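You operate a simulated robot arm through the tools that you are given. There is no shell and no other tool. Be economical: measure what you need, move in short steps, check, and stop when the job is done.

The job below is to be done with a simulated two-armed robot. You get a single attempt, and the scene is never put back.

TASK
Put one of the cloth rolls from the steam rack on the green tray. Put one of the pads from the upper shelf of the brown counter on the top of the wash stand. Take the extension outlet on the upper shelf of the brown counter and put it away on the outlet ledge. Pick up the brush from the shelf under the workbench with one hand, pass it to the other hand and put it on the high shelf of the black rack. Take the lint ball from the shelf under the workbench and put it on the washboard. Close the shallow drawer. Take the jumper on the top of the wood cupboard and put it away on the shelf under the white table. Do these in any order. Set down upright: cloth roll, pad.

The check looks at the end state, three seconds after you hand in, the way a careful person would. Anything else that was tipped, shoved, dropped, spilled or broken makes it a failure. Flat cloth is picked up by pressing the open fingertips on it (5 to 10 N) and closing them slowly along it; thin cloth reads only 2 to 8 mm in the jaws.

THE ROBOT
Two 7-joint arms with two-finger parallel grippers on one trunk, on a base that drives. Base frame: it is fixed to the floor where the robot stands at the start and does not move with it; the origin is under the middle of the robot, x ahead of it, y to its left, z up. Lengths are in m, angles in degrees, forces in N, time in s.
The left shoulder is at the start at [0.07, 0.133, 0.976], the right one opposite. Places, roughly: brush (12x5x10 cm) [1.2, 2.3, 0.3]; extension outlet (8x4x4 cm) [0.5, -1.2, 0.5]; green tray (24x17x3 cm) [-1.5, -1.4, 0.3]; high shelf of the black rack [-1.6, -1.4, 1.2]; jumper (22x17x5 cm) [-1.6, 1.6, 0.9]; lint ball (6x4x3 cm) [0.7, 2.3, 0.3]; outlet ledge [2.4, 2.7, 0.9]; pad (10x7x8 cm) [0.6, -1.5, 0.5]; pad (9x6x8 cm) [0.6, -0.9, 0.5]; shallow drawer [-1.3, 1.8, 0.7]; shelf under the white table [0.8, -4.2, 0.4]; top of the wash stand [2.7, -2.1, 0.9]; washboard (20x30x3 cm) [-1.5, -1.1, 0.7]. Payload 1.57 kg a hand.
Tool frame (each hand has its own): the origin (TCP) lies between the finger pads and is the grasp point; the fingertips stand 0.03 m ahead of it; z points along the fingers, y is the line along which they close. Largest opening 0.08 m; finger width 0.017, thickness 0.012; the body of the gripper, 0.04 by 0.082 m, starts 0.08 m behind the TCP.
Orientation is that of the tool frame in the base frame, as a unit quaternion [x, y, z, w]. With the fingers straight down and closing along the base's y, the tool's x points along the base's -x, its y along +y and its z along -z.

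THE INTERFACE
- The arms move only by the tool move_arm. It takes "left_increments", "right_increments" or both (then of equal length, played together; a hand with none holds still); each is one flat list of numbers, 7 for each row, row after row: the turn, a rotation vector about the tool's x, y, z in degrees, then the shift along the tool's x, y, z in m, then the closure, from 0 (fully open) to 1 (shut). In form: [ax, ay, az, dx, dy, dz, fingers, ax, ay, az, dx, dy, dz, fingers, ...]. A call has 1 to 10 rows; each row shifts and turns the commanded pose from where the row before left it, along the tool's axes as they then stand. Each row takes 0.2 s and may step no farther than 0.05 m and 8.6 degrees from the row before; otherwise, or with a gripper value out of range, the whole call is refused. Where a pose cannot be reached the arm comes as near as it can. A force on the tool above 40 N (or 10 N above the force at the start of the call, whichever is more), or a blocked arm, ends the call early, and 0.2 s more pass. Each finger travels about 0.153 m/s and halts on what it meets, pressing with about 38 N; the grip force reading is that of the motor and also rises with nothing between the fingers. The clock runs only during rows and for 0.2 s after the last one: add rows that do not move to give the fingers time. The reply holds the time, the measured pose of the TCP, the force on the tool along the base axes, the opening and the grip force, in the units named above and with some noise, with the torque about the TCP (base axes, N m) and any sound that the robot's microphone picked up, and new pictures: "show" is both (left out), scene, wrist or none (wrist: the cameras of the hands that moved).
- Cameras (640 x 400 px; columns grow to the right, rows downward): "scene" is now at [0.1247, -0.0306, 1.1841]; the picture's right is [-0.37, -0.93, 0.00], its down [-0.69, 0.27, -0.68] and it looks along [0.63, -0.25, -0.74] (base axes); focal length 269 px, centre (320, 200). "left" rides on the left gripper at [0.072, 0.007, -0.122] in its tool frame; the picture's right is [-0.09, 1.00, 0.00], its down [-0.84, -0.08, -0.54] and it looks along [-0.54, -0.05, 0.84] (tool axes); focal length 238 px, centre (320, 200). "right" rides on the right gripper at [0.072, -0.007, -0.122] in its tool frame; the picture's right is [0.09, 1.00, 0.00], its down [-0.84, 0.08, -0.54] and it looks along [-0.54, 0.05, 0.84] (tool axes); focal length 238 px, centre (320, 200). There is no depth. A picture from a camera that has moved, and an enlarged one, comes with that camera's place and axes in the base frame and with its lens.
- raise_lower(by): slides the trunk up (or, below 0, down) by that many m; the arms and the scene camera ride with it, the base frame stays. It gives what a move gives, with no picture.
- steer(legs): drives the robot by 1 to 6 legs, each [ahead, left, turn to the left] in m, m and degrees, along the robot's own axes; the way and the turn of a leg run together, so that a leg with both is an arc; at most 1.5 m and 180 degrees a leg. The arms and the cameras ride along, it lands a little off, and it stops where it bumps. It gives what a move gives, and a new picture of the scene camera.
- pan_tilt(pan, tilt): turns the head with the scene camera to pan (to the left, within 86 degrees either way) and tilt (down, from -29 to 69), counted from straight ahead of the robot. It gives what a move gives, and a new picture of the scene camera.
- enlarge(camera, box): a new picture of the part [left, top, right, bottom] of that camera's present view, enlarged. No time passes.
- hand_in(): hands the job in; it is judged then, once.

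Work in short steps. Places have to be worked out from the pictures, the camera data and where the tool is seen: move nearer, look again, correct. Check each grasp and each placing, and mend what went wrong. You have 207 turns and 260 pictures in all, those below and enlarged ones among them. Open the grippers and draw the arms clear of the work before you hand the job in, unless the task says otherwise; then end with one line.

The tools are called after "Request:" as a command line: name --argument value ..., lists and objects as JSON in quotes. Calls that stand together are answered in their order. move_arm: Moves the arms, as the interface text tells. Its arguments: {"type":"object","properties":{"left_increments":{"type":"array"},"right_increments":{"type":"array"},"show":{"type":"string","enum":["both","scene","wrist","none"]}},"required":[]} The other tools are called the same way: raise_lower (by) slides the trunk up or down; steer (legs) drives the base; pan_tilt (pan, tilt) turns the head that bears the scene camera; enlarge (camera, box) takes an enlarged picture of a part of a camera's view; hand_in () hands the job in.

At the start:

```text
time_s: 0.0
left_tool_pos: [0.3289, -0.0209, 0.9225]
left_tool_rot: [0.0, 1.0, 0.0, 0.0]
left_force: [-0.3, 0.8, 0.1]
left_wrist_torque: [-0.02, -0.01, 0.01]
left_gripper_width: 0.0798
left_finger_force: 0.1
right_tool_pos: [0.3686, -0.4115, 0.9132]
right_tool_rot: [0.0, 1.0, 0.0, 0.0]
right_force: [0.0, -0.1, 0.7]
right_wrist_torque: [0.01, 0.01, 0.01]
right_gripper_width: 0.0802
right_finger_force: 0.1
trunk travel left (down, up): [-0.55, 0.39]
robot x, y, heading: [-0.0027, -0.0003, -0.1]
head pan, tilt: [-21.6, 47.5]
```

scene: 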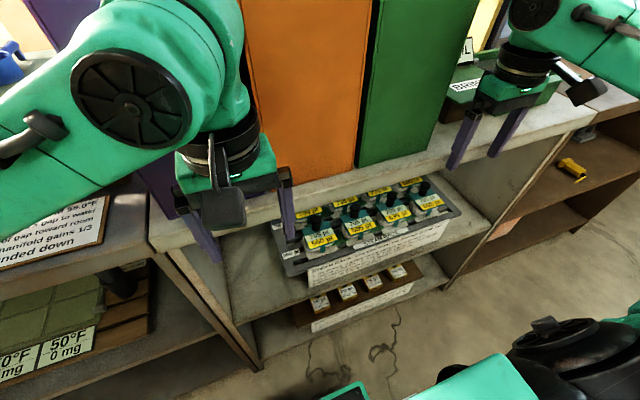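
right: 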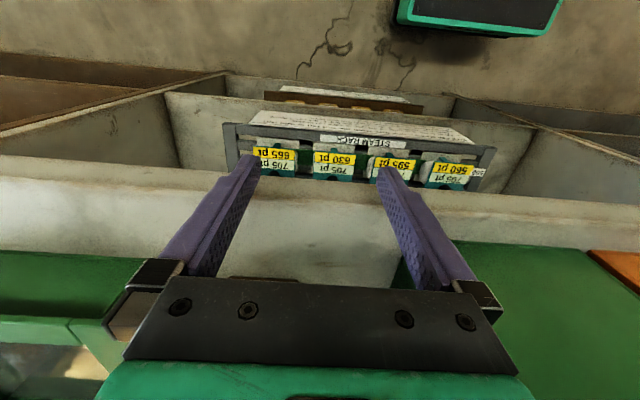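
left: 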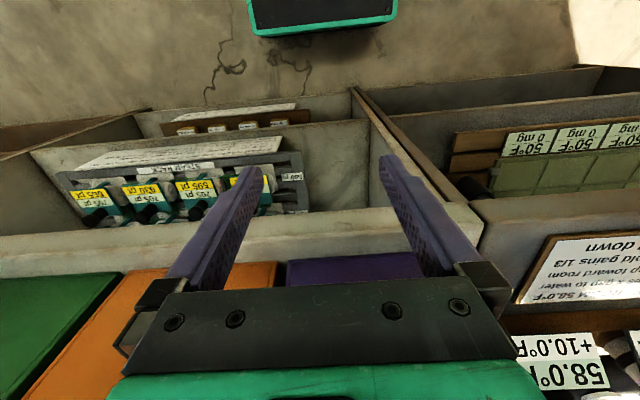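

The steam rack stands ahead on a shelf below the counter top. I enlarge the scene view to see the rolls better.

Request:
enlarge --camera "scene" --box '[240, 150, 480, 340]'

Request:
pan_tilt --pan 0 --tilt 20

```text
2.11 times, centred on (360, 245) of scene
camera zoom: at [0.1247, -0.0306, 1.1841], right [-0.37, -0.93, 0.0], down [-0.69, 0.27, -0.68], along [0.63, -0.25, -0.74], focal length 566 px, centre (236, 105)
```

zoom: 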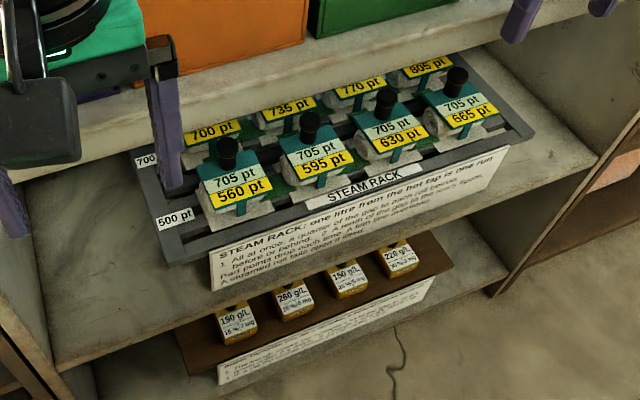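

```text
time_s: 0.9
left_tool_pos: [0.3294, -0.0206, 0.925]
left_tool_rot: [0.0, 1.0, 0.0, -0.001]
left_force: [0.8, -0.1, 0.9]
left_wrist_torque: [0.02, 0.02, 0.01]
left_gripper_width: 0.08
left_finger_force: 0.0
right_tool_pos: [0.3692, -0.4113, 0.9127]
right_tool_rot: [0.0, 1.0, 0.0, 0.001]
right_force: [-0.9, 0.4, 0.2]
right_wrist_torque: [0.01, 0.0, -0.03]
right_gripper_width: 0.0798
right_finger_force: 0.0
trunk travel left (down, up): [-0.55, 0.39]
robot x, y, heading: [0.0033, 0.0054, -0.1]
head pan, tilt: [0.0, 20.0]
camera scene: at [0.1441, -0.0015, 1.2261], right [0.0, -1.0, 0.0], down [-0.34, 0.0, -0.94], along [0.94, 0.0, -0.34], focal length 269 px, centre (320, 200)
```

scene: 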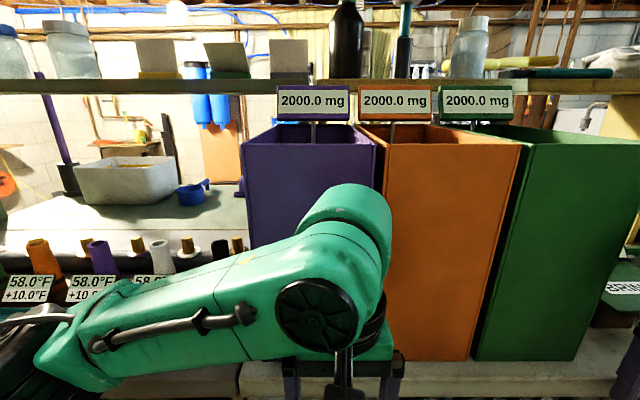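

I read the labels on the rack, as they may matter for handling.

Request:
pan_tilt --pan -15 --tilt 50

Request:
enlarge --camera "scene" --box '[240, 180, 440, 310]'

```text
time_s: 1.9
left_tool_pos: [0.3289, -0.0208, 0.923]
left_tool_rot: [0.0, 1.0, 0.0, 0.0]
left_force: [-0.4, -0.2, -0.6]
left_wrist_torque: [0.03, 0.02, -0.01]
left_gripper_width: 0.0801
left_finger_force: 0.1
right_tool_pos: [0.3691, -0.4116, 0.9121]
right_tool_rot: [-0.001, 1.0, 0.0, 0.001]
right_force: [0.1, 0.0, 0.2]
right_wrist_torque: [0.01, 0.0, 0.0]
right_gripper_width: 0.0802
right_finger_force: 0.1
trunk travel left (down, up): [-0.55, 0.39]
robot x, y, heading: [-0.0007, 0.0019, -0.1]
head pan, tilt: [-15.0, 50.0]
camera scene: at [0.1254, -0.0213, 1.1807], right [-0.26, -0.97, 0.0], down [-0.74, 0.2, -0.64], along [0.62, -0.17, -0.77], focal length 269 px, centre (320, 200)
```

scene: 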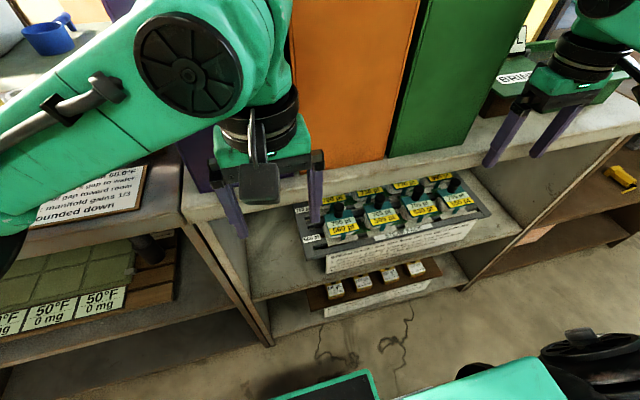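

```text
3.08 times, centred on (340, 245) of scene
camera zoom: at [0.1254, -0.0213, 1.1807], right [-0.26, -0.97, 0.0], down [-0.74, 0.2, -0.64], along [0.62, -0.17, -0.77], focal length 828 px, centre (258, 62)
```

zoom: 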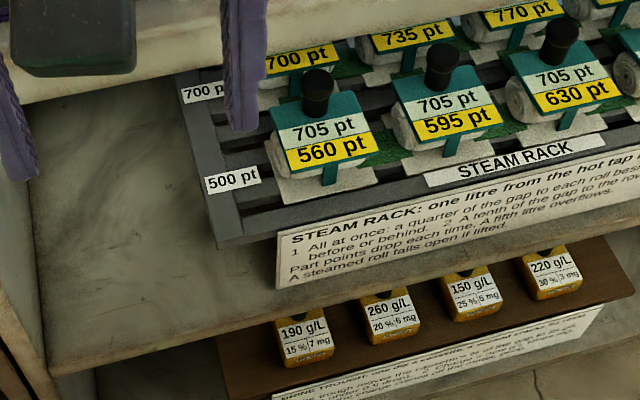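

The labels sit at about x=0.46, z=0.65, so the rolls seem to lie under the counter top and need a level approach. I back off and lower the trunk to look into the shelf.

Request:
steer --legs '[[-0.45, 0, 0]]'

Request:
raise_lower --by -0.35

Request:
pan_tilt --pan -15 --tilt 15

```text
time_s: 4.6
left_tool_pos: [-0.1273, -0.0214, 0.9225]
left_tool_rot: [0.001, 1.0, 0.0, 0.0]
left_force: [0.0, -0.6, -0.3]
left_wrist_torque: [-0.04, 0.03, -0.02]
left_gripper_width: 0.0799
left_finger_force: 0.1
right_tool_pos: [-0.0896, -0.412, 0.9131]
right_tool_rot: [0.003, 1.0, 0.0, 0.0]
right_force: [-0.5, 0.3, 0.2]
right_wrist_torque: [-0.01, 0.03, 0.02]
right_gripper_width: 0.0799
right_finger_force: 0.0
trunk travel left (down, up): [-0.55, 0.39]
robot x, y, heading: [-0.4554, -0.0015, -0.2]
head pan, tilt: [-15.0, 50.0]
camera scene: at [-0.3319, -0.0211, 1.1807], right [-0.26, -0.97, 0.0], down [-0.74, 0.2, -0.64], along [0.62, -0.17, -0.77], focal length 269 px, centre (320, 200)
```

scene: 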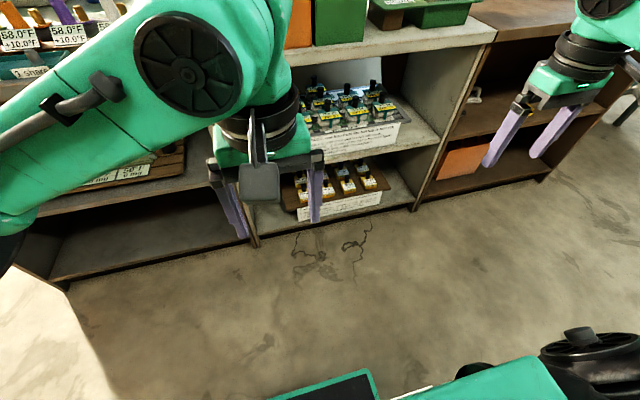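

```text
time_s: 8.0
left_tool_pos: [-0.1288, -0.0209, 0.5732]
left_tool_rot: [0.001, 1.0, 0.0, 0.0]
left_force: [-0.1, 1.3, 0.5]
left_wrist_torque: [-0.02, 0.0, 0.0]
left_gripper_width: 0.0798
left_finger_force: 0.1
right_tool_pos: [-0.09, -0.4111, 0.5622]
right_tool_rot: [0.001, 1.0, 0.0, 0.0]
right_force: [0.3, -0.8, 0.0]
right_wrist_torque: [0.0, 0.0, 0.0]
right_gripper_width: 0.0799
right_finger_force: 0.0
trunk travel left (down, up): [-0.2, 0.74]
robot x, y, heading: [-0.4592, -0.0012, 0.1]
head pan, tilt: [-15.0, 50.0]
```

```text
time_s: 9.1
left_tool_pos: [-0.1277, -0.0222, 0.5736]
left_tool_rot: [0.001, 1.0, 0.0, 0.0]
left_force: [-0.1, 0.4, -0.5]
left_wrist_torque: [0.02, 0.01, -0.04]
left_gripper_width: 0.0799
left_finger_force: 0.0
right_tool_pos: [-0.0908, -0.4111, 0.5625]
right_tool_rot: [0.001, 1.0, 0.0, 0.0]
right_force: [-0.1, 0.8, 0.0]
right_wrist_torque: [-0.03, 0.0, -0.01]
right_gripper_width: 0.0801
right_finger_force: 0.0
trunk travel left (down, up): [-0.2, 0.74]
robot x, y, heading: [-0.4549, 0.0027, -0.1]
head pan, tilt: [-15.0, 15.0]
camera scene: at [-0.3159, -0.0253, 0.8843], right [-0.26, -0.97, 0.0], down [-0.25, 0.07, -0.97], along [0.93, -0.25, -0.26], focal length 269 px, centre (320, 200)
```

scene: 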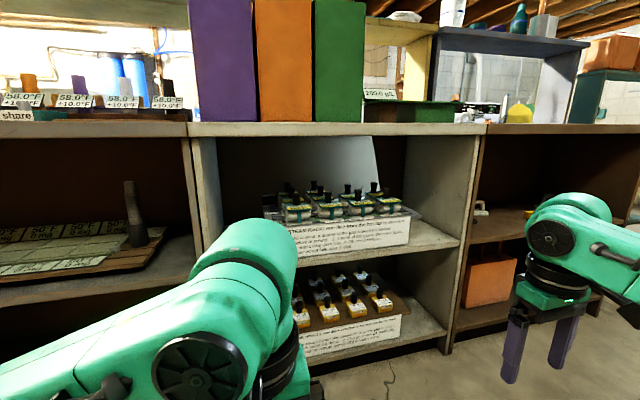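

I zoom on the rack from this level to see how the rolls sit and how they can be gripped.

Request:
enlarge --camera "scene" --box '[240, 130, 440, 260]'

Request:
enlarge --camera "scene" --box '[440, 120, 640, 250]'

```text
3.08 times, centred on (340, 195) of scene
camera zoom: at [-0.3159, -0.0253, 0.8843], right [-0.26, -0.97, 0.0], down [-0.25, 0.07, -0.97], along [0.93, -0.25, -0.26], focal length 828 px, centre (258, 215)
```

zoom: 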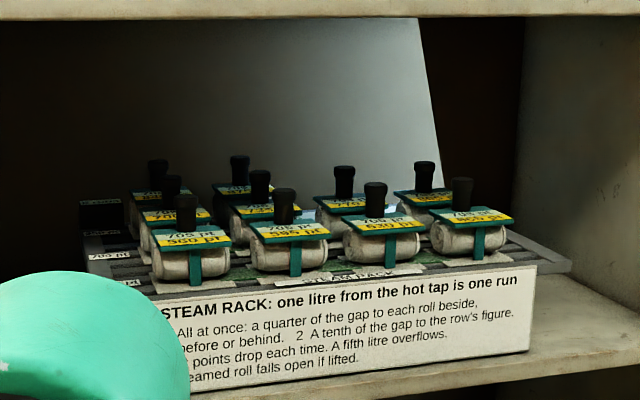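

```text
3.08 times, centred on (540, 185) of scene
camera zoom: at [-0.3159, -0.0253, 0.8843], right [-0.26, -0.97, 0.0], down [-0.25, 0.07, -0.97], along [0.93, -0.25, -0.26], focal length 828 px, centre (-357, 246)
```

zoom: 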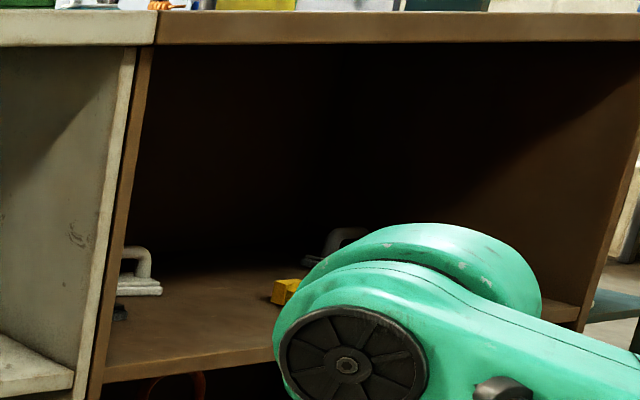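

Knobs are at about x=0.485, z=0.675, with the 665 roll at y≈-0.48 and the 560 at y≈-0.165. I tilt the right hand to point ahead and draw the left hand in.

Request:
move_arm --left_increments '[0, 0, 0, 0.04, 0.04, 0, 0, 0, 0, 0, 0.04, 0.04, 0, 0, 0, 0, 0, 0.04, 0.04, 0, 0, 0, 0, 0, 0, 0, 0, 0, 0, 0, 0, 0, 0, 0, 0, 0, 0, 0, 0, 0, 0, 0, 0, 0, 0, 0, 0, 0, 0, 0, 0, 0, 0, 0, 0, 0, 0, 0, 0, 0, 0, 0, 0, 0, 0, 0, 0, 0, 0, 0]' --right_increments '[0, -8.5, 0, 0, 0, 0, 0, 0, -8.5, 0, 0, 0, 0, 0, 0, -8.5, 0, 0, 0, 0, 0, 0, -8.5, 0, 0, 0, 0, 0, 0, -8.5, 0, 0, 0, 0, 0, 0, -8.5, 0, 0, 0, 0, 0, 0, -8.5, 0, 0, 0, 0, 0, 0, -8.5, 0, 0, 0, 0, 0, 0, -8.5, 0, 0, 0, 0, 0, 0, -8.5, 0, 0, 0, 0, 0]' --show "scene"

```text
refused: row 1 steps farther than a row can; nothing moved
```

The left step was too long; I shorten it.

Request:
move_arm --left_increments '[0, 0, 0, 0.034, 0.034, 0, 0, 0, 0, 0, 0.034, 0.034, 0, 0, 0, 0, 0, 0.034, 0.034, 0, 0, 0, 0, 0, 0, 0, 0, 0, 0, 0, 0, 0, 0, 0, 0, 0, 0, 0, 0, 0, 0, 0, 0, 0, 0, 0, 0, 0, 0, 0, 0, 0, 0, 0, 0, 0, 0, 0, 0, 0, 0, 0, 0, 0, 0, 0, 0, 0, 0, 0]' --right_increments '[0, -8.5, 0, 0, 0, 0, 0, 0, -8.5, 0, 0, 0, 0, 0, 0, -8.5, 0, 0, 0, 0, 0, 0, -8.5, 0, 0, 0, 0, 0, 0, -8.5, 0, 0, 0, 0, 0, 0, -8.5, 0, 0, 0, 0, 0, 0, -8.5, 0, 0, 0, 0, 0, 0, -8.5, 0, 0, 0, 0, 0, 0, -8.5, 0, 0, 0, 0, 0, 0, -8.5, 0, 0, 0, 0, 0]' --show "scene"

```text
time_s: 11.2
left_tool_pos: [-0.2291, 0.0747, 0.5706]
left_tool_rot: [0.016, 1.0, 0.017, -0.004]
left_force: [0.1, -0.1, -0.1]
left_wrist_torque: [0.0, 0.0, 0.05]
left_gripper_width: 0.0799
left_finger_force: 0.1
left hand out of reach, approached as far as the arm can: row 3
right_tool_pos: [-0.076, -0.437, 0.5664]
right_tool_rot: [0.002, 0.736, -0.002, 0.677]
right_force: [0.2, -0.4, -0.3]
right_wrist_torque: [0.01, -0.02, -0.01]
right_gripper_width: 0.0799
right_finger_force: 0.1
right hand out of reach, approached as far as the arm can: row 6, 7, 8
trunk travel left (down, up): [-0.2, 0.74]
robot x, y, heading: [-0.4607, -0.0031, -0.0]
head pan, tilt: [-15.0, 15.0]
camera scene: at [-0.316, -0.0255, 0.8844], right [-0.26, -0.97, 0.0], down [-0.25, 0.07, -0.97], along [0.93, -0.25, -0.26], focal length 269 px, centre (320, 200)
```

scene: 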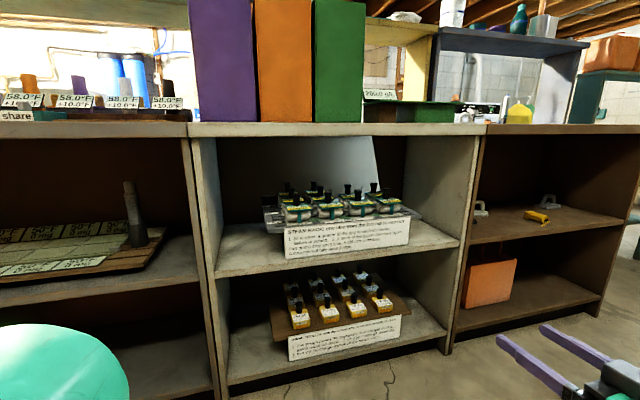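

Clear view now: on the brown counter's upper shelf two white handled pads and a yellow outlet. I raise the trunk 0.11 and drive so the right hand lines up with the 665 roll's knob, short of it.

Request:
raise_lower --by 0.11

Request:
steer --legs '[[0.36, -0.045, 0]]'

Request:
move_arm --right_increments '[0, -4.6, 0, 0, 0, 0, 0, 0, 0, 0, 0, 0, 0, 0]' --show "both"

```text
time_s: 12.7
left_tool_pos: [-0.2291, 0.0754, 0.6813]
left_tool_rot: [0.016, 1.0, 0.018, -0.004]
left_force: [-0.4, -0.2, 1.2]
left_wrist_torque: [0.01, 0.01, 0.0]
left_gripper_width: 0.0801
left_finger_force: 0.0
right_tool_pos: [-0.0756, -0.4365, 0.675]
right_tool_rot: [0.001, 0.737, -0.001, 0.675]
right_force: [-0.1, -0.5, 0.6]
right_wrist_torque: [0.0, 0.0, 0.01]
right_gripper_width: 0.08
right_finger_force: 0.0
trunk travel left (down, up): [-0.31, 0.63]
robot x, y, heading: [-0.4569, 0.0011, -0.1]
head pan, tilt: [-15.0, 15.0]
```

```text
time_s: 15.0
left_tool_pos: [0.1271, 0.0294, 0.681]
left_tool_rot: [0.017, 1.0, 0.019, -0.004]
left_force: [-0.1, 0.0, 0.5]
left_wrist_torque: [-0.01, 0.03, -0.02]
left_gripper_width: 0.0801
left_finger_force: 0.0
right_tool_pos: [0.2795, -0.483, 0.6761]
right_tool_rot: [0.001, 0.737, -0.001, 0.675]
right_force: [-0.3, -0.6, 0.3]
right_wrist_torque: [0.03, 0.01, 0.0]
right_gripper_width: 0.08
right_finger_force: 0.1
trunk travel left (down, up): [-0.31, 0.63]
robot x, y, heading: [-0.1, -0.0463, 0.0]
head pan, tilt: [-15.0, 15.0]
camera scene: at [0.0395, -0.0714, 0.9943], right [-0.26, -0.97, 0.0], down [-0.25, 0.07, -0.97], along [0.93, -0.25, -0.26], focal length 269 px, centre (320, 200)
```

scene: 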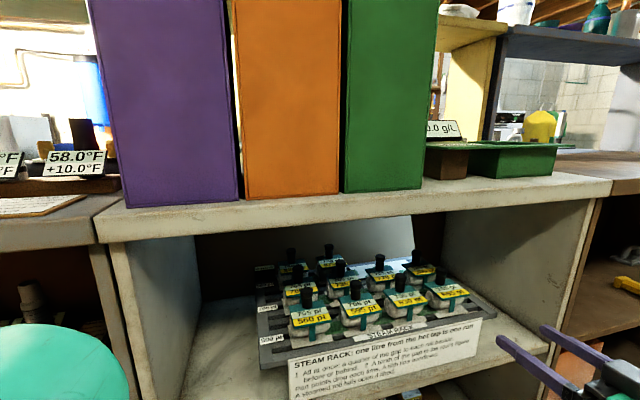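

```text
time_s: 15.6
left_tool_pos: [0.1266, 0.0302, 0.6812]
left_tool_rot: [0.016, 1.0, 0.017, -0.005]
left_force: [-0.1, 0.8, -0.4]
left_wrist_torque: [0.0, 0.0, -0.04]
left_gripper_width: 0.0799
left_finger_force: 0.0
right_tool_pos: [0.279, -0.4821, 0.6771]
right_tool_rot: [0.001, 0.709, -0.001, 0.705]
right_force: [-0.8, 1.1, 1.0]
right_wrist_torque: [0.0, 0.02, 0.01]
right_gripper_width: 0.08
right_finger_force: 0.1
trunk travel left (down, up): [-0.31, 0.63]
robot x, y, heading: [-0.1008, -0.0442, -0.2]
head pan, tilt: [-15.0, 15.0]
camera scene: at [0.0391, -0.0713, 0.9944], right [-0.26, -0.97, 0.0], down [-0.25, 0.07, -0.97], along [0.93, -0.25, -0.26], focal length 269 px, centre (320, 200)
camera right: at [0.1568, -0.488, 0.6053], right [0.0, 1.0, -0.09], down [-0.54, 0.08, 0.84], along [0.84, 0.05, 0.53], focal length 238 px, centre (320, 200)
```

scene: 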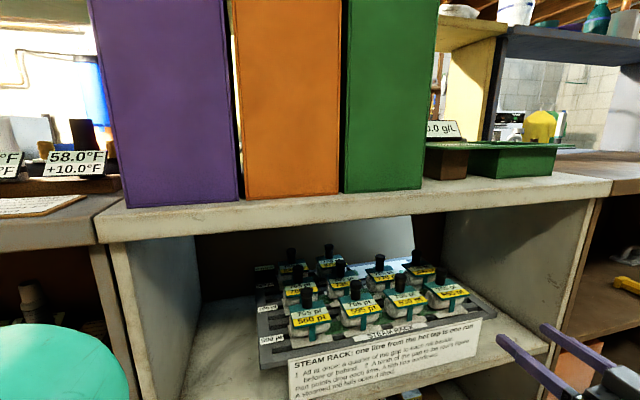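
right: 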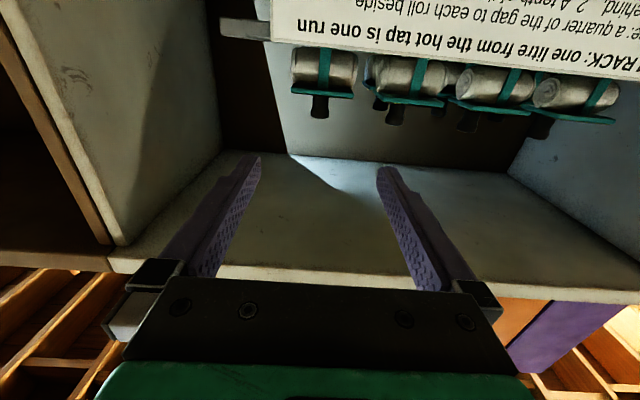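

The knob lines up between the fingers at z≈0.67. I drive 0.12 closer, then check before the final advance.

Request:
steer --legs '[[0.11, 0, 0]]'

Request:
move_arm --right_increments '[0, 0, 0, 0.007, 0, 0.02, 0, 0, 0, 0, 0, 0, 0, 0]' --show "wrist"

Request:
enlarge --camera "scene" --box '[380, 200, 640, 400]'

```text
time_s: 16.8
left_tool_pos: [0.2365, 0.0306, 0.6817]
left_tool_rot: [0.017, 1.0, 0.018, -0.002]
left_force: [0.5, -0.8, -0.2]
left_wrist_torque: [0.02, 0.02, 0.01]
left_gripper_width: 0.0802
left_finger_force: 0.0
right_tool_pos: [0.392, -0.4826, 0.6766]
right_tool_rot: [0.002, 0.71, -0.001, 0.704]
right_force: [0.1, -0.1, -0.1]
right_wrist_torque: [-0.02, 0.0, -0.05]
right_gripper_width: 0.0799
right_finger_force: 0.0
trunk travel left (down, up): [-0.31, 0.63]
robot x, y, heading: [0.0077, -0.0476, 0.0]
head pan, tilt: [-15.0, 15.0]
camera scene: at [0.151, -0.0714, 0.9943], right [-0.26, -0.97, 0.0], down [-0.25, 0.07, -0.97], along [0.93, -0.25, -0.26], focal length 269 px, centre (320, 200)
```

scene: 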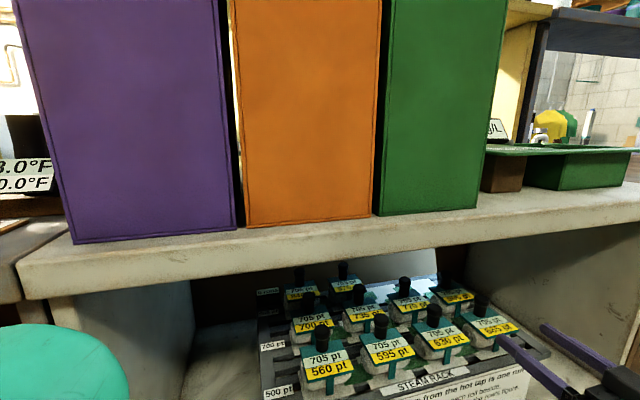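

```text
time_s: 17.4
left_tool_pos: [0.2364, 0.0293, 0.6809]
left_tool_rot: [0.016, 1.0, 0.017, -0.005]
left_force: [-0.6, 0.6, -0.1]
left_wrist_torque: [0.01, 0.0, 0.02]
left_gripper_width: 0.0798
left_finger_force: 0.1
right_tool_pos: [0.4099, -0.48, 0.6692]
right_tool_rot: [0.0, 0.709, 0.0, 0.705]
right_force: [-1.2, -0.4, 0.2]
right_wrist_torque: [0.03, -0.03, -0.01]
right_gripper_width: 0.08
right_finger_force: 0.0
trunk travel left (down, up): [-0.31, 0.63]
robot x, y, heading: [0.0113, -0.0467, -0.1]
head pan, tilt: [-15.0, 15.0]
camera right: at [0.2878, -0.4867, 0.599], right [0.0, 1.0, -0.09], down [-0.54, 0.08, 0.84], along [0.84, 0.05, 0.53], focal length 238 px, centre (320, 200)
```

right: 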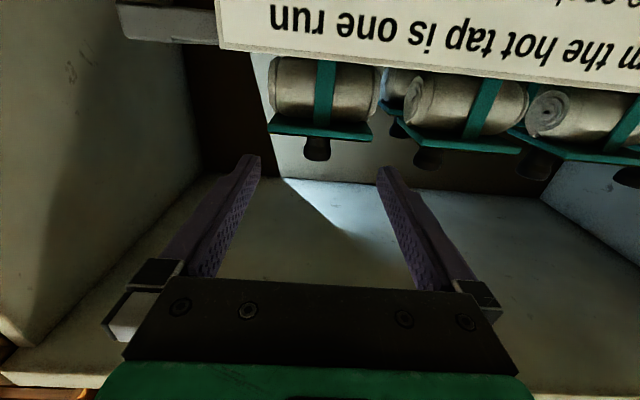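

```text
2.00 times, centred on (510, 300) of scene
camera zoom: at [0.1502, -0.0714, 0.9944], right [-0.26, -0.97, 0.0], down [-0.25, 0.07, -0.97], along [0.93, -0.25, -0.26], focal length 538 px, centre (-60, 0)
```

zoom: 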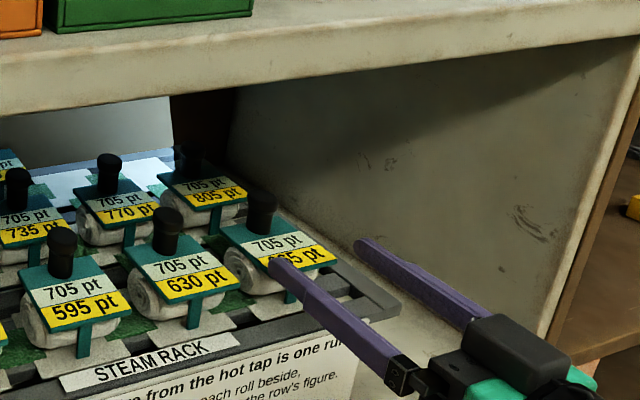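

The knob is centred and its top is near z 0.68. I advance 0.07 with the fingers open, and look.

Request:
move_arm --right_increments '[0, 0, 0, 0.003, 0, 0.035, 0, 0, 0, 0, 0, 0, 0.03, 0, 0, 0, 0, 0, 0, 0, 0]' --show "both"

```text
time_s: 18.2
left_tool_pos: [0.236, 0.0301, 0.6802]
left_tool_rot: [0.017, 1.0, 0.017, -0.004]
left_force: [0.4, -0.1, 0.5]
left_wrist_torque: [0.0, 0.03, -0.01]
left_gripper_width: 0.0802
left_finger_force: 0.1
right_tool_pos: [0.476, -0.4805, 0.6679]
right_tool_rot: [0.002, 0.709, -0.001, 0.705]
right_force: [-0.1, -0.4, 0.0]
right_wrist_torque: [0.01, 0.02, 0.01]
right_gripper_width: 0.0802
right_finger_force: 0.0
trunk travel left (down, up): [-0.31, 0.63]
robot x, y, heading: [0.01, -0.0504, 0.1]
head pan, tilt: [-15.0, 15.0]
camera scene: at [0.1502, -0.0714, 0.9944], right [-0.26, -0.97, 0.0], down [-0.25, 0.07, -0.97], along [0.93, -0.25, -0.26], focal length 269 px, centre (320, 200)
camera right: at [0.3538, -0.4866, 0.5967], right [0.0, 1.0, -0.09], down [-0.54, 0.08, 0.84], along [0.84, 0.05, 0.53], focal length 238 px, centre (320, 200)
```

scene: 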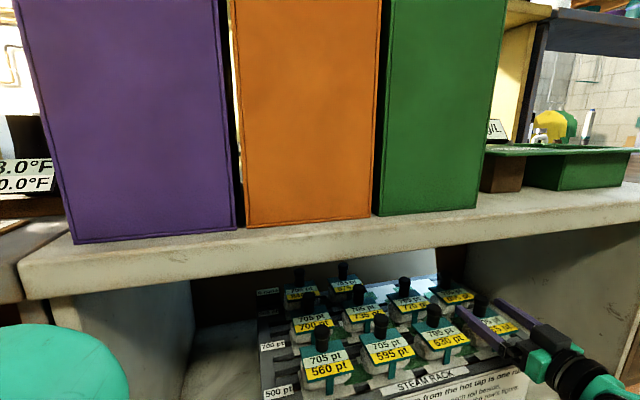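
right: 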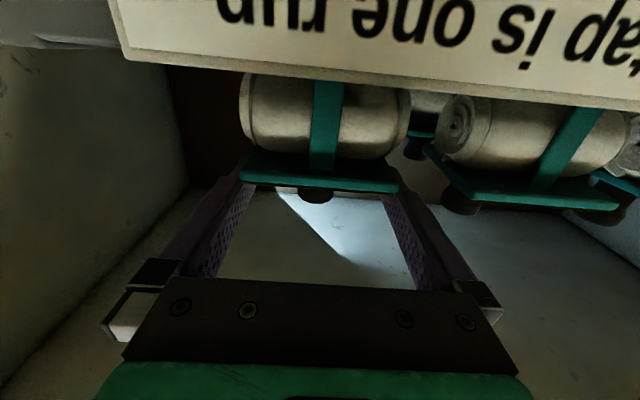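

The fingers straddle the knob above the plate. I advance another 1 cm and close.

Request:
move_arm --right_increments '[0, 0, 0, 0, 0, 0.008, 0, 0, 0, 0, 0, 0, 0, 0.5, 0, 0, 0, 0, 0, 0, 1, 0, 0, 0, 0, 0, 0, 1, 0, 0, 0, 0, 0, 0, 1]' --show "wrist"

```text
time_s: 19.4
left_tool_pos: [0.237, 0.03, 0.6815]
left_tool_rot: [0.017, 1.0, 0.017, -0.004]
left_force: [0.1, -0.1, -0.9]
left_wrist_torque: [0.05, 0.02, 0.0]
left_gripper_width: 0.0802
left_finger_force: 0.2
right_tool_pos: [0.4823, -0.4812, 0.6659]
right_tool_rot: [0.001, 0.71, -0.001, 0.704]
right_force: [-0.4, 0.1, -0.9]
right_wrist_torque: [0.01, 0.03, 0.02]
right_gripper_width: 0.0214
right_finger_force: 34.8
trunk travel left (down, up): [-0.31, 0.63]
robot x, y, heading: [0.0095, -0.0413, -0.1]
head pan, tilt: [-15.0, 15.0]
camera right: at [0.3609, -0.4876, 0.5959], right [0.0, 1.0, -0.09], down [-0.54, 0.08, 0.84], along [0.84, 0.05, 0.53], focal length 238 px, centre (320, 200)
```

right: 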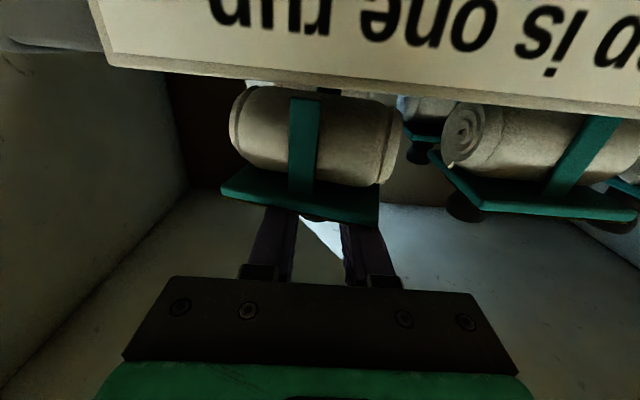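

Knob gripped (21 mm). I lift 5 cm.

Request:
move_arm --right_increments '[0, 0, 0, -0.02, 0, 0, 1, 0, 0, 0, -0.02, 0, 0, 1, 0, 0, 0, -0.02, 0, 0, 1, 0, 0, 0, 0, 0, 0, 1]' --show "both"

```text
time_s: 20.4
left_tool_pos: [0.2378, 0.0296, 0.6815]
left_tool_rot: [0.017, 1.0, 0.017, -0.004]
left_force: [0.6, 0.2, 0.6]
left_wrist_torque: [0.01, -0.02, -0.02]
left_gripper_width: 0.0797
left_finger_force: 0.0
right_tool_pos: [0.485, -0.4808, 0.7263]
right_tool_rot: [0.001, 0.71, 0.0, 0.704]
right_force: [-0.4, -0.4, -1.4]
right_wrist_torque: [0.0, 0.01, 0.0]
right_gripper_width: 0.0222
right_finger_force: 34.9
trunk travel left (down, up): [-0.31, 0.63]
robot x, y, heading: [0.0075, -0.0441, -0.2]
head pan, tilt: [-15.0, 15.0]
camera scene: at [0.1505, -0.0717, 0.9943], right [-0.26, -0.97, 0.0], down [-0.25, 0.07, -0.97], along [0.93, -0.25, -0.26], focal length 269 px, centre (320, 200)
camera right: at [0.3623, -0.4872, 0.6555], right [0.0, 1.0, -0.09], down [-0.53, 0.08, 0.84], along [0.84, 0.05, 0.53], focal length 238 px, centre (320, 200)
```

scene: 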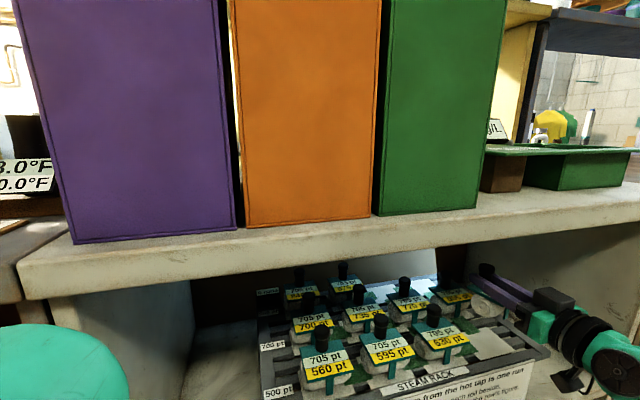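
right: 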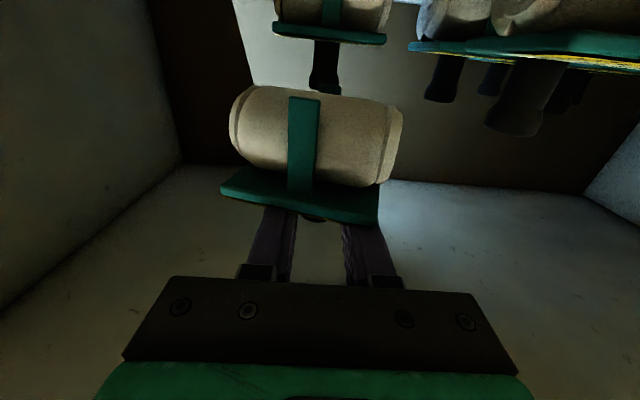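

Roll is lifted cleanly. I back out, turn round and look toward the green tray and black rack.

Request:
steer --legs '[[-0.5, 0, 0], [0, 0, 150]]'

Request:
pan_tilt --pan 10 --tilt 15

```text
time_s: 29.5
left_tool_pos: [-0.7274, 0.0012, 0.6813]
left_tool_rot: [0.962, -0.272, -0.001, 0.018]
left_force: [0.0, -1.0, 0.7]
left_wrist_torque: [0.02, -0.01, 0.01]
left_gripper_width: 0.0799
left_finger_force: 0.1
right_tool_pos: [-0.6882, 0.5704, 0.726]
right_tool_rot: [0.686, -0.182, -0.681, -0.18]
right_force: [0.1, -0.3, -0.8]
right_wrist_torque: [-0.02, 0.05, -0.01]
right_gripper_width: 0.022
right_finger_force: 35.1
trunk travel left (down, up): [-0.31, 0.63]
robot x, y, heading: [-0.4885, -0.0476, 150.1]
head pan, tilt: [-15.0, 15.0]
camera scene: at [-0.6001, 0.0444, 0.9943], right [0.7, 0.71, 0.0], down [0.18, -0.18, -0.97], along [-0.69, 0.68, -0.26], focal length 269 px, centre (320, 200)
```

scene: 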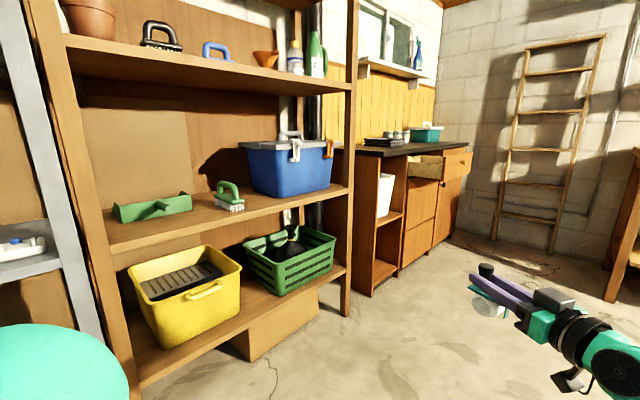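

```text
time_s: 30.4
left_tool_pos: [-0.7262, 0.003, 0.6804]
left_tool_rot: [0.962, -0.273, -0.001, 0.017]
left_force: [-0.7, 0.3, 0.3]
left_wrist_torque: [-0.02, 0.0, 0.0]
left_gripper_width: 0.0799
left_finger_force: 0.0
right_tool_pos: [-0.6882, 0.5696, 0.7264]
right_tool_rot: [0.686, -0.184, -0.68, -0.182]
right_force: [-0.8, 0.0, -0.9]
right_wrist_torque: [0.01, 0.02, 0.01]
right_gripper_width: 0.0219
right_finger_force: 34.9
trunk travel left (down, up): [-0.31, 0.63]
robot x, y, heading: [-0.4907, -0.0445, 150.0]
head pan, tilt: [10.0, 15.0]
camera scene: at [-0.6217, 0.0104, 0.9944], right [0.34, 0.94, 0.0], down [0.24, -0.09, -0.97], along [-0.91, 0.33, -0.26], focal length 269 px, centre (320, 200)
```

scene: 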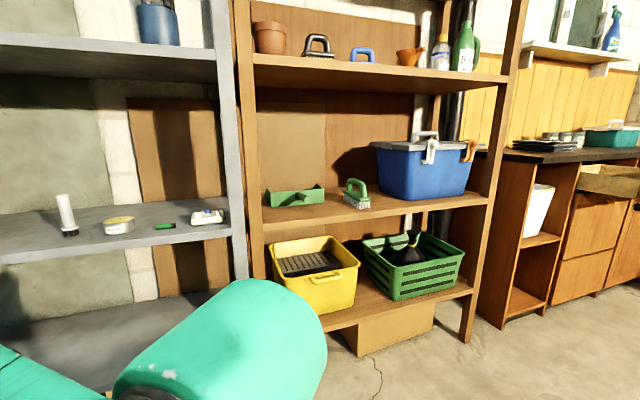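

The wood cupboard with an open drawer shows at right. I turn left more to see the black rack.

Request:
steer --legs '[[0, 0, 30], [0, 0.8, 0]]'

```text
time_s: 36.1
left_tool_pos: [-0.7201, -0.9055, 0.6822]
left_tool_rot: [1.0, -0.019, 0.005, 0.017]
left_force: [0.7, 1.1, -0.2]
left_wrist_torque: [0.02, 0.0, -0.02]
left_gripper_width: 0.0798
left_finger_force: 0.1
right_tool_pos: [-0.9664, -0.394, 0.7269]
right_tool_rot: [0.71, -0.001, -0.704, -0.001]
right_force: [0.3, 0.1, -0.9]
right_wrist_torque: [-0.03, 0.03, -0.03]
right_gripper_width: 0.0223
right_finger_force: 34.7
trunk travel left (down, up): [-0.31, 0.63]
robot x, y, heading: [-0.495, -0.8346, 179.7]
head pan, tilt: [10.0, 15.0]
camera scene: at [-0.6343, -0.8484, 0.9944], right [-0.17, 0.99, 0.0], down [0.26, 0.04, -0.97], along [-0.95, -0.16, -0.26], focal length 269 px, centre (320, 200)
```

scene: 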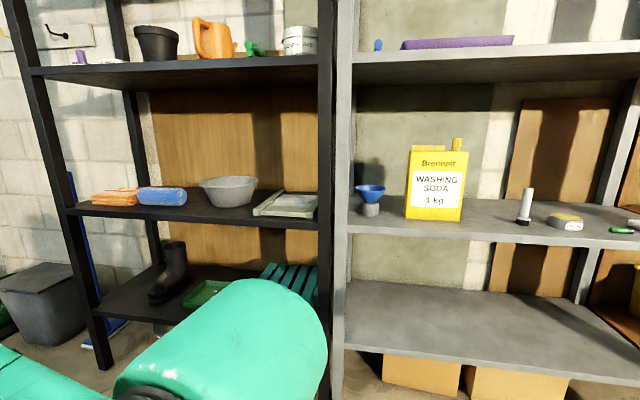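

Black rack seen: green tray on the bottom shelf, washboard on the middle one, high shelf on top. I move left to view the tray.

Request:
steer --legs '[[0, 0.75, 0]]'

Request:
pan_tilt --pan -15 --tilt 20

```text
time_s: 40.2
left_tool_pos: [-0.723, -1.6595, 0.6812]
left_tool_rot: [1.0, -0.016, 0.003, 0.017]
left_force: [-0.3, 0.4, -1.2]
left_wrist_torque: [0.02, -0.04, -0.01]
left_gripper_width: 0.0798
left_finger_force: 0.1
right_tool_pos: [-0.9708, -1.1488, 0.7276]
right_tool_rot: [0.711, 0.0, -0.704, 0.001]
right_force: [-1.0, 0.2, -0.8]
right_wrist_torque: [0.01, 0.0, 0.0]
right_gripper_width: 0.0217
right_finger_force: 34.5
trunk travel left (down, up): [-0.31, 0.63]
robot x, y, heading: [-0.4947, -1.5842, -180.0]
head pan, tilt: [10.0, 15.0]
camera scene: at [-0.6362, -1.6013, 0.9944], right [-0.17, 0.98, 0.0], down [0.26, 0.05, -0.97], along [-0.95, -0.17, -0.26], focal length 269 px, centre (320, 200)
```

scene: 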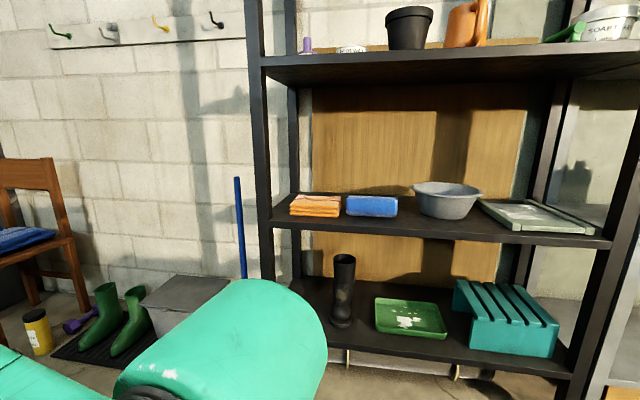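

```text
time_s: 41.0
left_tool_pos: [-0.7232, -1.6595, 0.6821]
left_tool_rot: [1.0, -0.016, 0.004, 0.018]
left_force: [0.7, 0.2, 0.2]
left_wrist_torque: [0.03, 0.0, 0.0]
left_gripper_width: 0.08
left_finger_force: 0.0
right_tool_pos: [-0.9716, -1.1506, 0.7268]
right_tool_rot: [0.71, 0.0, -0.704, 0.001]
right_force: [0.0, 0.2, -1.2]
right_wrist_torque: [0.02, 0.0, -0.01]
right_gripper_width: 0.0219
right_finger_force: 35.1
trunk travel left (down, up): [-0.31, 0.63]
robot x, y, heading: [-0.4962, -1.5843, -180.1]
head pan, tilt: [-15.0, 20.0]
camera scene: at [-0.6342, -1.5608, 0.9862], right [0.26, 0.97, 0.0], down [0.33, -0.09, -0.94], along [-0.91, 0.24, -0.34], focal length 269 px, centre (320, 200)
```

scene: 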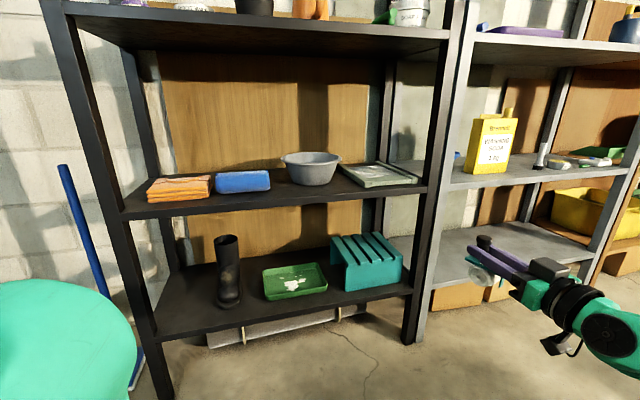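

Tray centre is near (-1.53, -1.42), shelf edge x≈-1.36. I lower the trunk, move across and approach with the roll just outside the rack.

Request:
raise_lower --by -0.29

Request:
steer --legs '[[0, 0.27, 0], [0.33, 0, 0]]'

Request:
enlarge --camera "right" --box '[0, 0, 640, 400]'

```text
time_s: 44.0
left_tool_pos: [-0.7223, -1.6595, 0.3915]
left_tool_rot: [1.0, -0.015, 0.004, 0.017]
left_force: [0.0, -0.3, -0.1]
left_wrist_torque: [0.03, 0.0, 0.03]
left_gripper_width: 0.08
left_finger_force: 0.1
right_tool_pos: [-0.9712, -1.15, 0.4355]
right_tool_rot: [0.709, -0.001, -0.705, 0.0]
right_force: [0.1, -1.2, -0.5]
right_wrist_torque: [-0.02, 0.0, -0.01]
right_gripper_width: 0.0223
right_finger_force: 35.4
trunk travel left (down, up): [-0.02, 0.92]
robot x, y, heading: [-0.4948, -1.5811, -180.1]
head pan, tilt: [-15.0, 20.0]
```

```text
time_s: 47.6
left_tool_pos: [-1.0453, -1.9273, 0.391]
left_tool_rot: [1.0, -0.017, 0.004, 0.017]
left_force: [0.3, 0.4, -0.5]
left_wrist_torque: [0.03, 0.01, 0.02]
left_gripper_width: 0.0799
left_finger_force: 0.1
right_tool_pos: [-1.293, -1.4154, 0.4361]
right_tool_rot: [0.711, -0.001, -0.704, -0.001]
right_force: [0.4, 0.0, -0.6]
right_wrist_torque: [-0.01, 0.03, 0.0]
right_gripper_width: 0.022
right_finger_force: 34.4
trunk travel left (down, up): [-0.02, 0.92]
robot x, y, heading: [-0.816, -1.8523, 179.9]
head pan, tilt: [-15.0, 20.0]
camera scene: at [-0.9567, -1.8293, 0.6962], right [0.26, 0.97, 0.0], down [0.33, -0.09, -0.94], along [-0.91, 0.25, -0.34], focal length 269 px, centre (320, 200)
```

scene: 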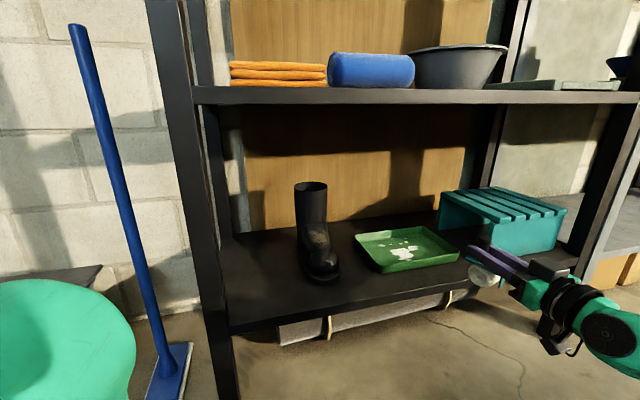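

```text
1.00 times, centred on (320, 200) of right
camera zoom: at [-1.1697, -1.4097, 0.3654], right [0.0, -1.0, -0.09], down [0.53, -0.08, 0.84], along [-0.84, -0.05, 0.53], focal length 238 px, centre (320, 200)
```

zoom: 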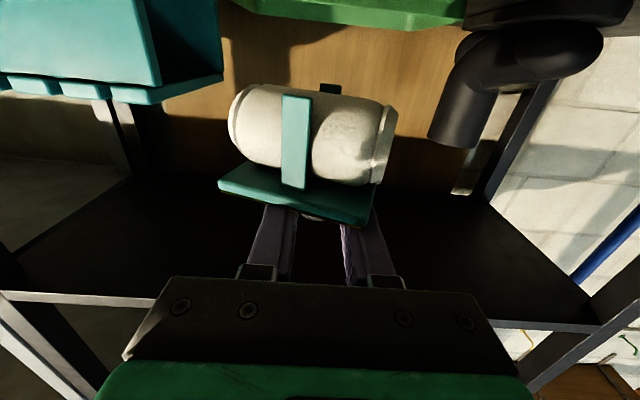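

Tray front edge is at x≈-1.467, centre (-1.55, -1.41), rim z≈0.30. The left elbow is near a broom, so I extend the right arm instead of driving, staying high above the tray.

Request:
move_arm --right_increments '[0, 0, 0, 0, 0, 0.045, 1, 0, 0, 0, 0, 0, 0.045, 1, 0, 0, 0, 0, 0, 0.045, 1, 0, 0, 0, 0, 0, 0.03, 1]' --show "scene"

```text
time_s: 48.6
left_tool_pos: [-1.0452, -1.9274, 0.3904]
left_tool_rot: [1.0, -0.017, 0.003, 0.017]
left_force: [0.1, -0.5, 0.6]
left_wrist_torque: [0.0, -0.01, -0.02]
left_gripper_width: 0.0798
left_finger_force: 0.2
right_tool_pos: [-1.4566, -1.4123, 0.4333]
right_tool_rot: [0.71, -0.002, -0.704, -0.001]
right_force: [-0.8, 0.4, -1.4]
right_wrist_torque: [-0.04, -0.01, 0.02]
right_gripper_width: 0.0221
right_finger_force: 34.9
trunk travel left (down, up): [-0.02, 0.92]
robot x, y, heading: [-0.8161, -1.8547, 179.9]
head pan, tilt: [-15.0, 20.0]
camera scene: at [-0.9568, -1.8292, 0.6962], right [0.26, 0.97, 0.0], down [0.33, -0.09, -0.94], along [-0.91, 0.25, -0.34], focal length 269 px, centre (320, 200)
```

scene: 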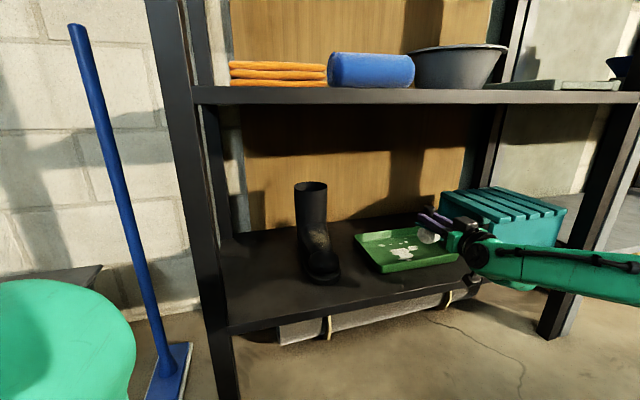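

Reach is fine. I drive 0.09 ahead, pitch the hand 15° down so the camera clears the shelf, and lower partway.

Request:
steer --legs '[[0.09, 0, 0]]'

Request:
move_arm --right_increments '[0, 7.5, 0, 0, 0, 0, 1, 0, 7.5, 0, 0, 0, 0, 1, 0, 0, 0, 0.024, 0, 0.0065, 1, 0, 0, 0, 0.024, 0, 0.0065, 1, 0, 0, 0, 0, 0, 0, 1]' --show "both"

```text
time_s: 49.7
left_tool_pos: [-1.1353, -1.9275, 0.391]
left_tool_rot: [1.0, -0.018, 0.004, 0.018]
left_force: [0.4, 0.5, 0.7]
left_wrist_torque: [0.0, 0.02, 0.0]
left_gripper_width: 0.0802
left_finger_force: 0.0
right_tool_pos: [-1.5479, -1.4134, 0.4336]
right_tool_rot: [0.71, -0.002, -0.705, -0.002]
right_force: [-0.2, 1.1, -0.8]
right_wrist_torque: [-0.01, -0.03, -0.01]
right_gripper_width: 0.0221
right_finger_force: 34.9
trunk travel left (down, up): [-0.02, 0.92]
robot x, y, heading: [-0.9111, -1.8503, 179.7]
head pan, tilt: [-15.0, 20.0]
camera scene: at [-1.0474, -1.829, 0.6962], right [0.26, 0.97, 0.0], down [0.33, -0.09, -0.94], along [-0.91, 0.25, -0.34], focal length 269 px, centre (320, 200)
```

scene: 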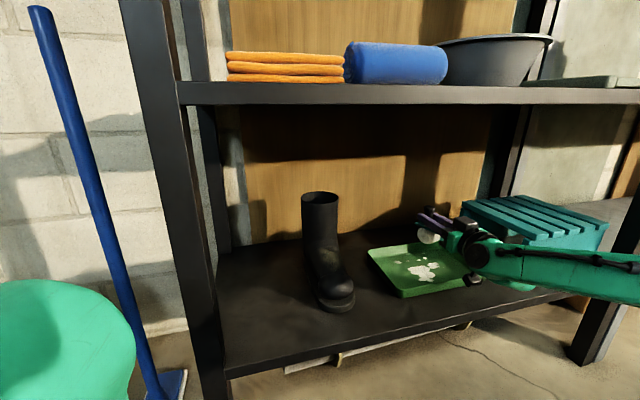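

```text
time_s: 50.9
left_tool_pos: [-1.1359, -1.9268, 0.3906]
left_tool_rot: [1.0, -0.017, 0.004, 0.018]
left_force: [0.2, 0.2, 0.4]
left_wrist_torque: [-0.01, -0.02, 0.0]
left_gripper_width: 0.08
left_finger_force: 0.1
right_tool_pos: [-1.5467, -1.4123, 0.3831]
right_tool_rot: [0.796, -0.001, -0.606, 0.0]
right_force: [-0.7, -1.0, -1.7]
right_wrist_torque: [0.01, 0.05, 0.01]
right_gripper_width: 0.0221
right_finger_force: 34.9
trunk travel left (down, up): [-0.02, 0.92]
robot x, y, heading: [-0.9067, -1.8482, 179.6]
head pan, tilt: [-15.0, 20.0]
camera scene: at [-1.0474, -1.829, 0.6962], right [0.26, 0.97, 0.0], down [0.33, -0.09, -0.94], along [-0.91, 0.25, -0.34], focal length 269 px, centre (320, 200)
camera right: at [-1.4102, -1.4069, 0.3467], right [0.02, -1.0, -0.09], down [0.3, -0.08, 0.95], along [-0.95, -0.05, 0.3], focal length 238 px, centre (320, 200)
```

scene: 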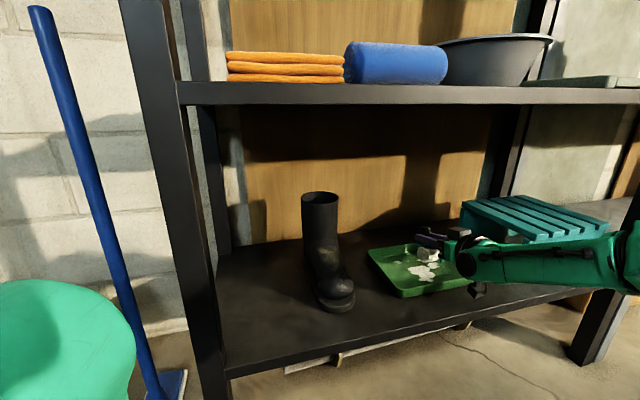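
right: 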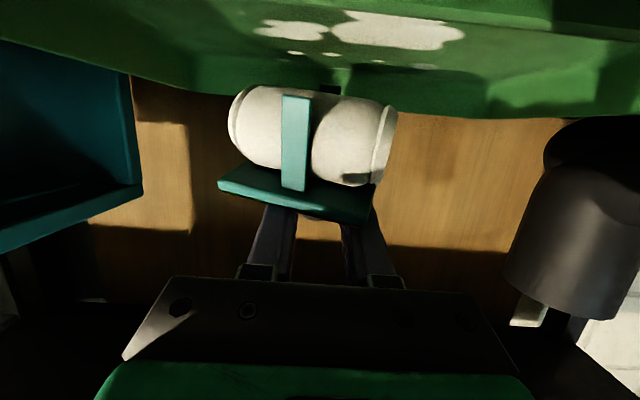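

The roll is over the tray interior. I lower in small steps until contact.

Request:
move_arm --right_increments '[0, 0, 0, 0.0097, 0, 0.0026, 1, 0, 0, 0, 0.0097, 0, 0.0026, 1, 0, 0, 0, 0.0097, 0, 0.0026, 1, 0, 0, 0, 0.0, 0, 0.0, 1]' --show "wrist"

```text
time_s: 51.9
left_tool_pos: [-1.1345, -1.9291, 0.392]
left_tool_rot: [1.0, -0.018, 0.001, 0.016]
left_force: [-0.1, -0.5, 0.1]
left_wrist_torque: [0.02, -0.01, 0.03]
left_gripper_width: 0.0797
left_finger_force: 0.0
right_tool_pos: [-1.547, -1.4148, 0.3634]
right_tool_rot: [0.791, 0.001, -0.612, -0.003]
right_force: [-2.9, -1.4, 24.2]
right_wrist_torque: [0.87, 0.61, 0.11]
right_gripper_width: 0.0223
right_finger_force: 34.9
trunk travel left (down, up): [-0.02, 0.92]
robot x, y, heading: [-0.9083, -1.8546, 179.9]
head pan, tilt: [-15.0, 20.0]
camera right: at [-1.4118, -1.4079, 0.3247], right [0.02, -1.0, -0.1], down [0.31, -0.08, 0.95], along [-0.95, -0.05, 0.31], focal length 238 px, centre (320, 200)
```

right: 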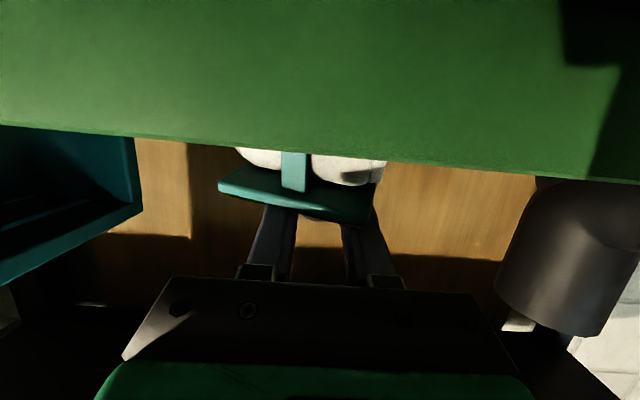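

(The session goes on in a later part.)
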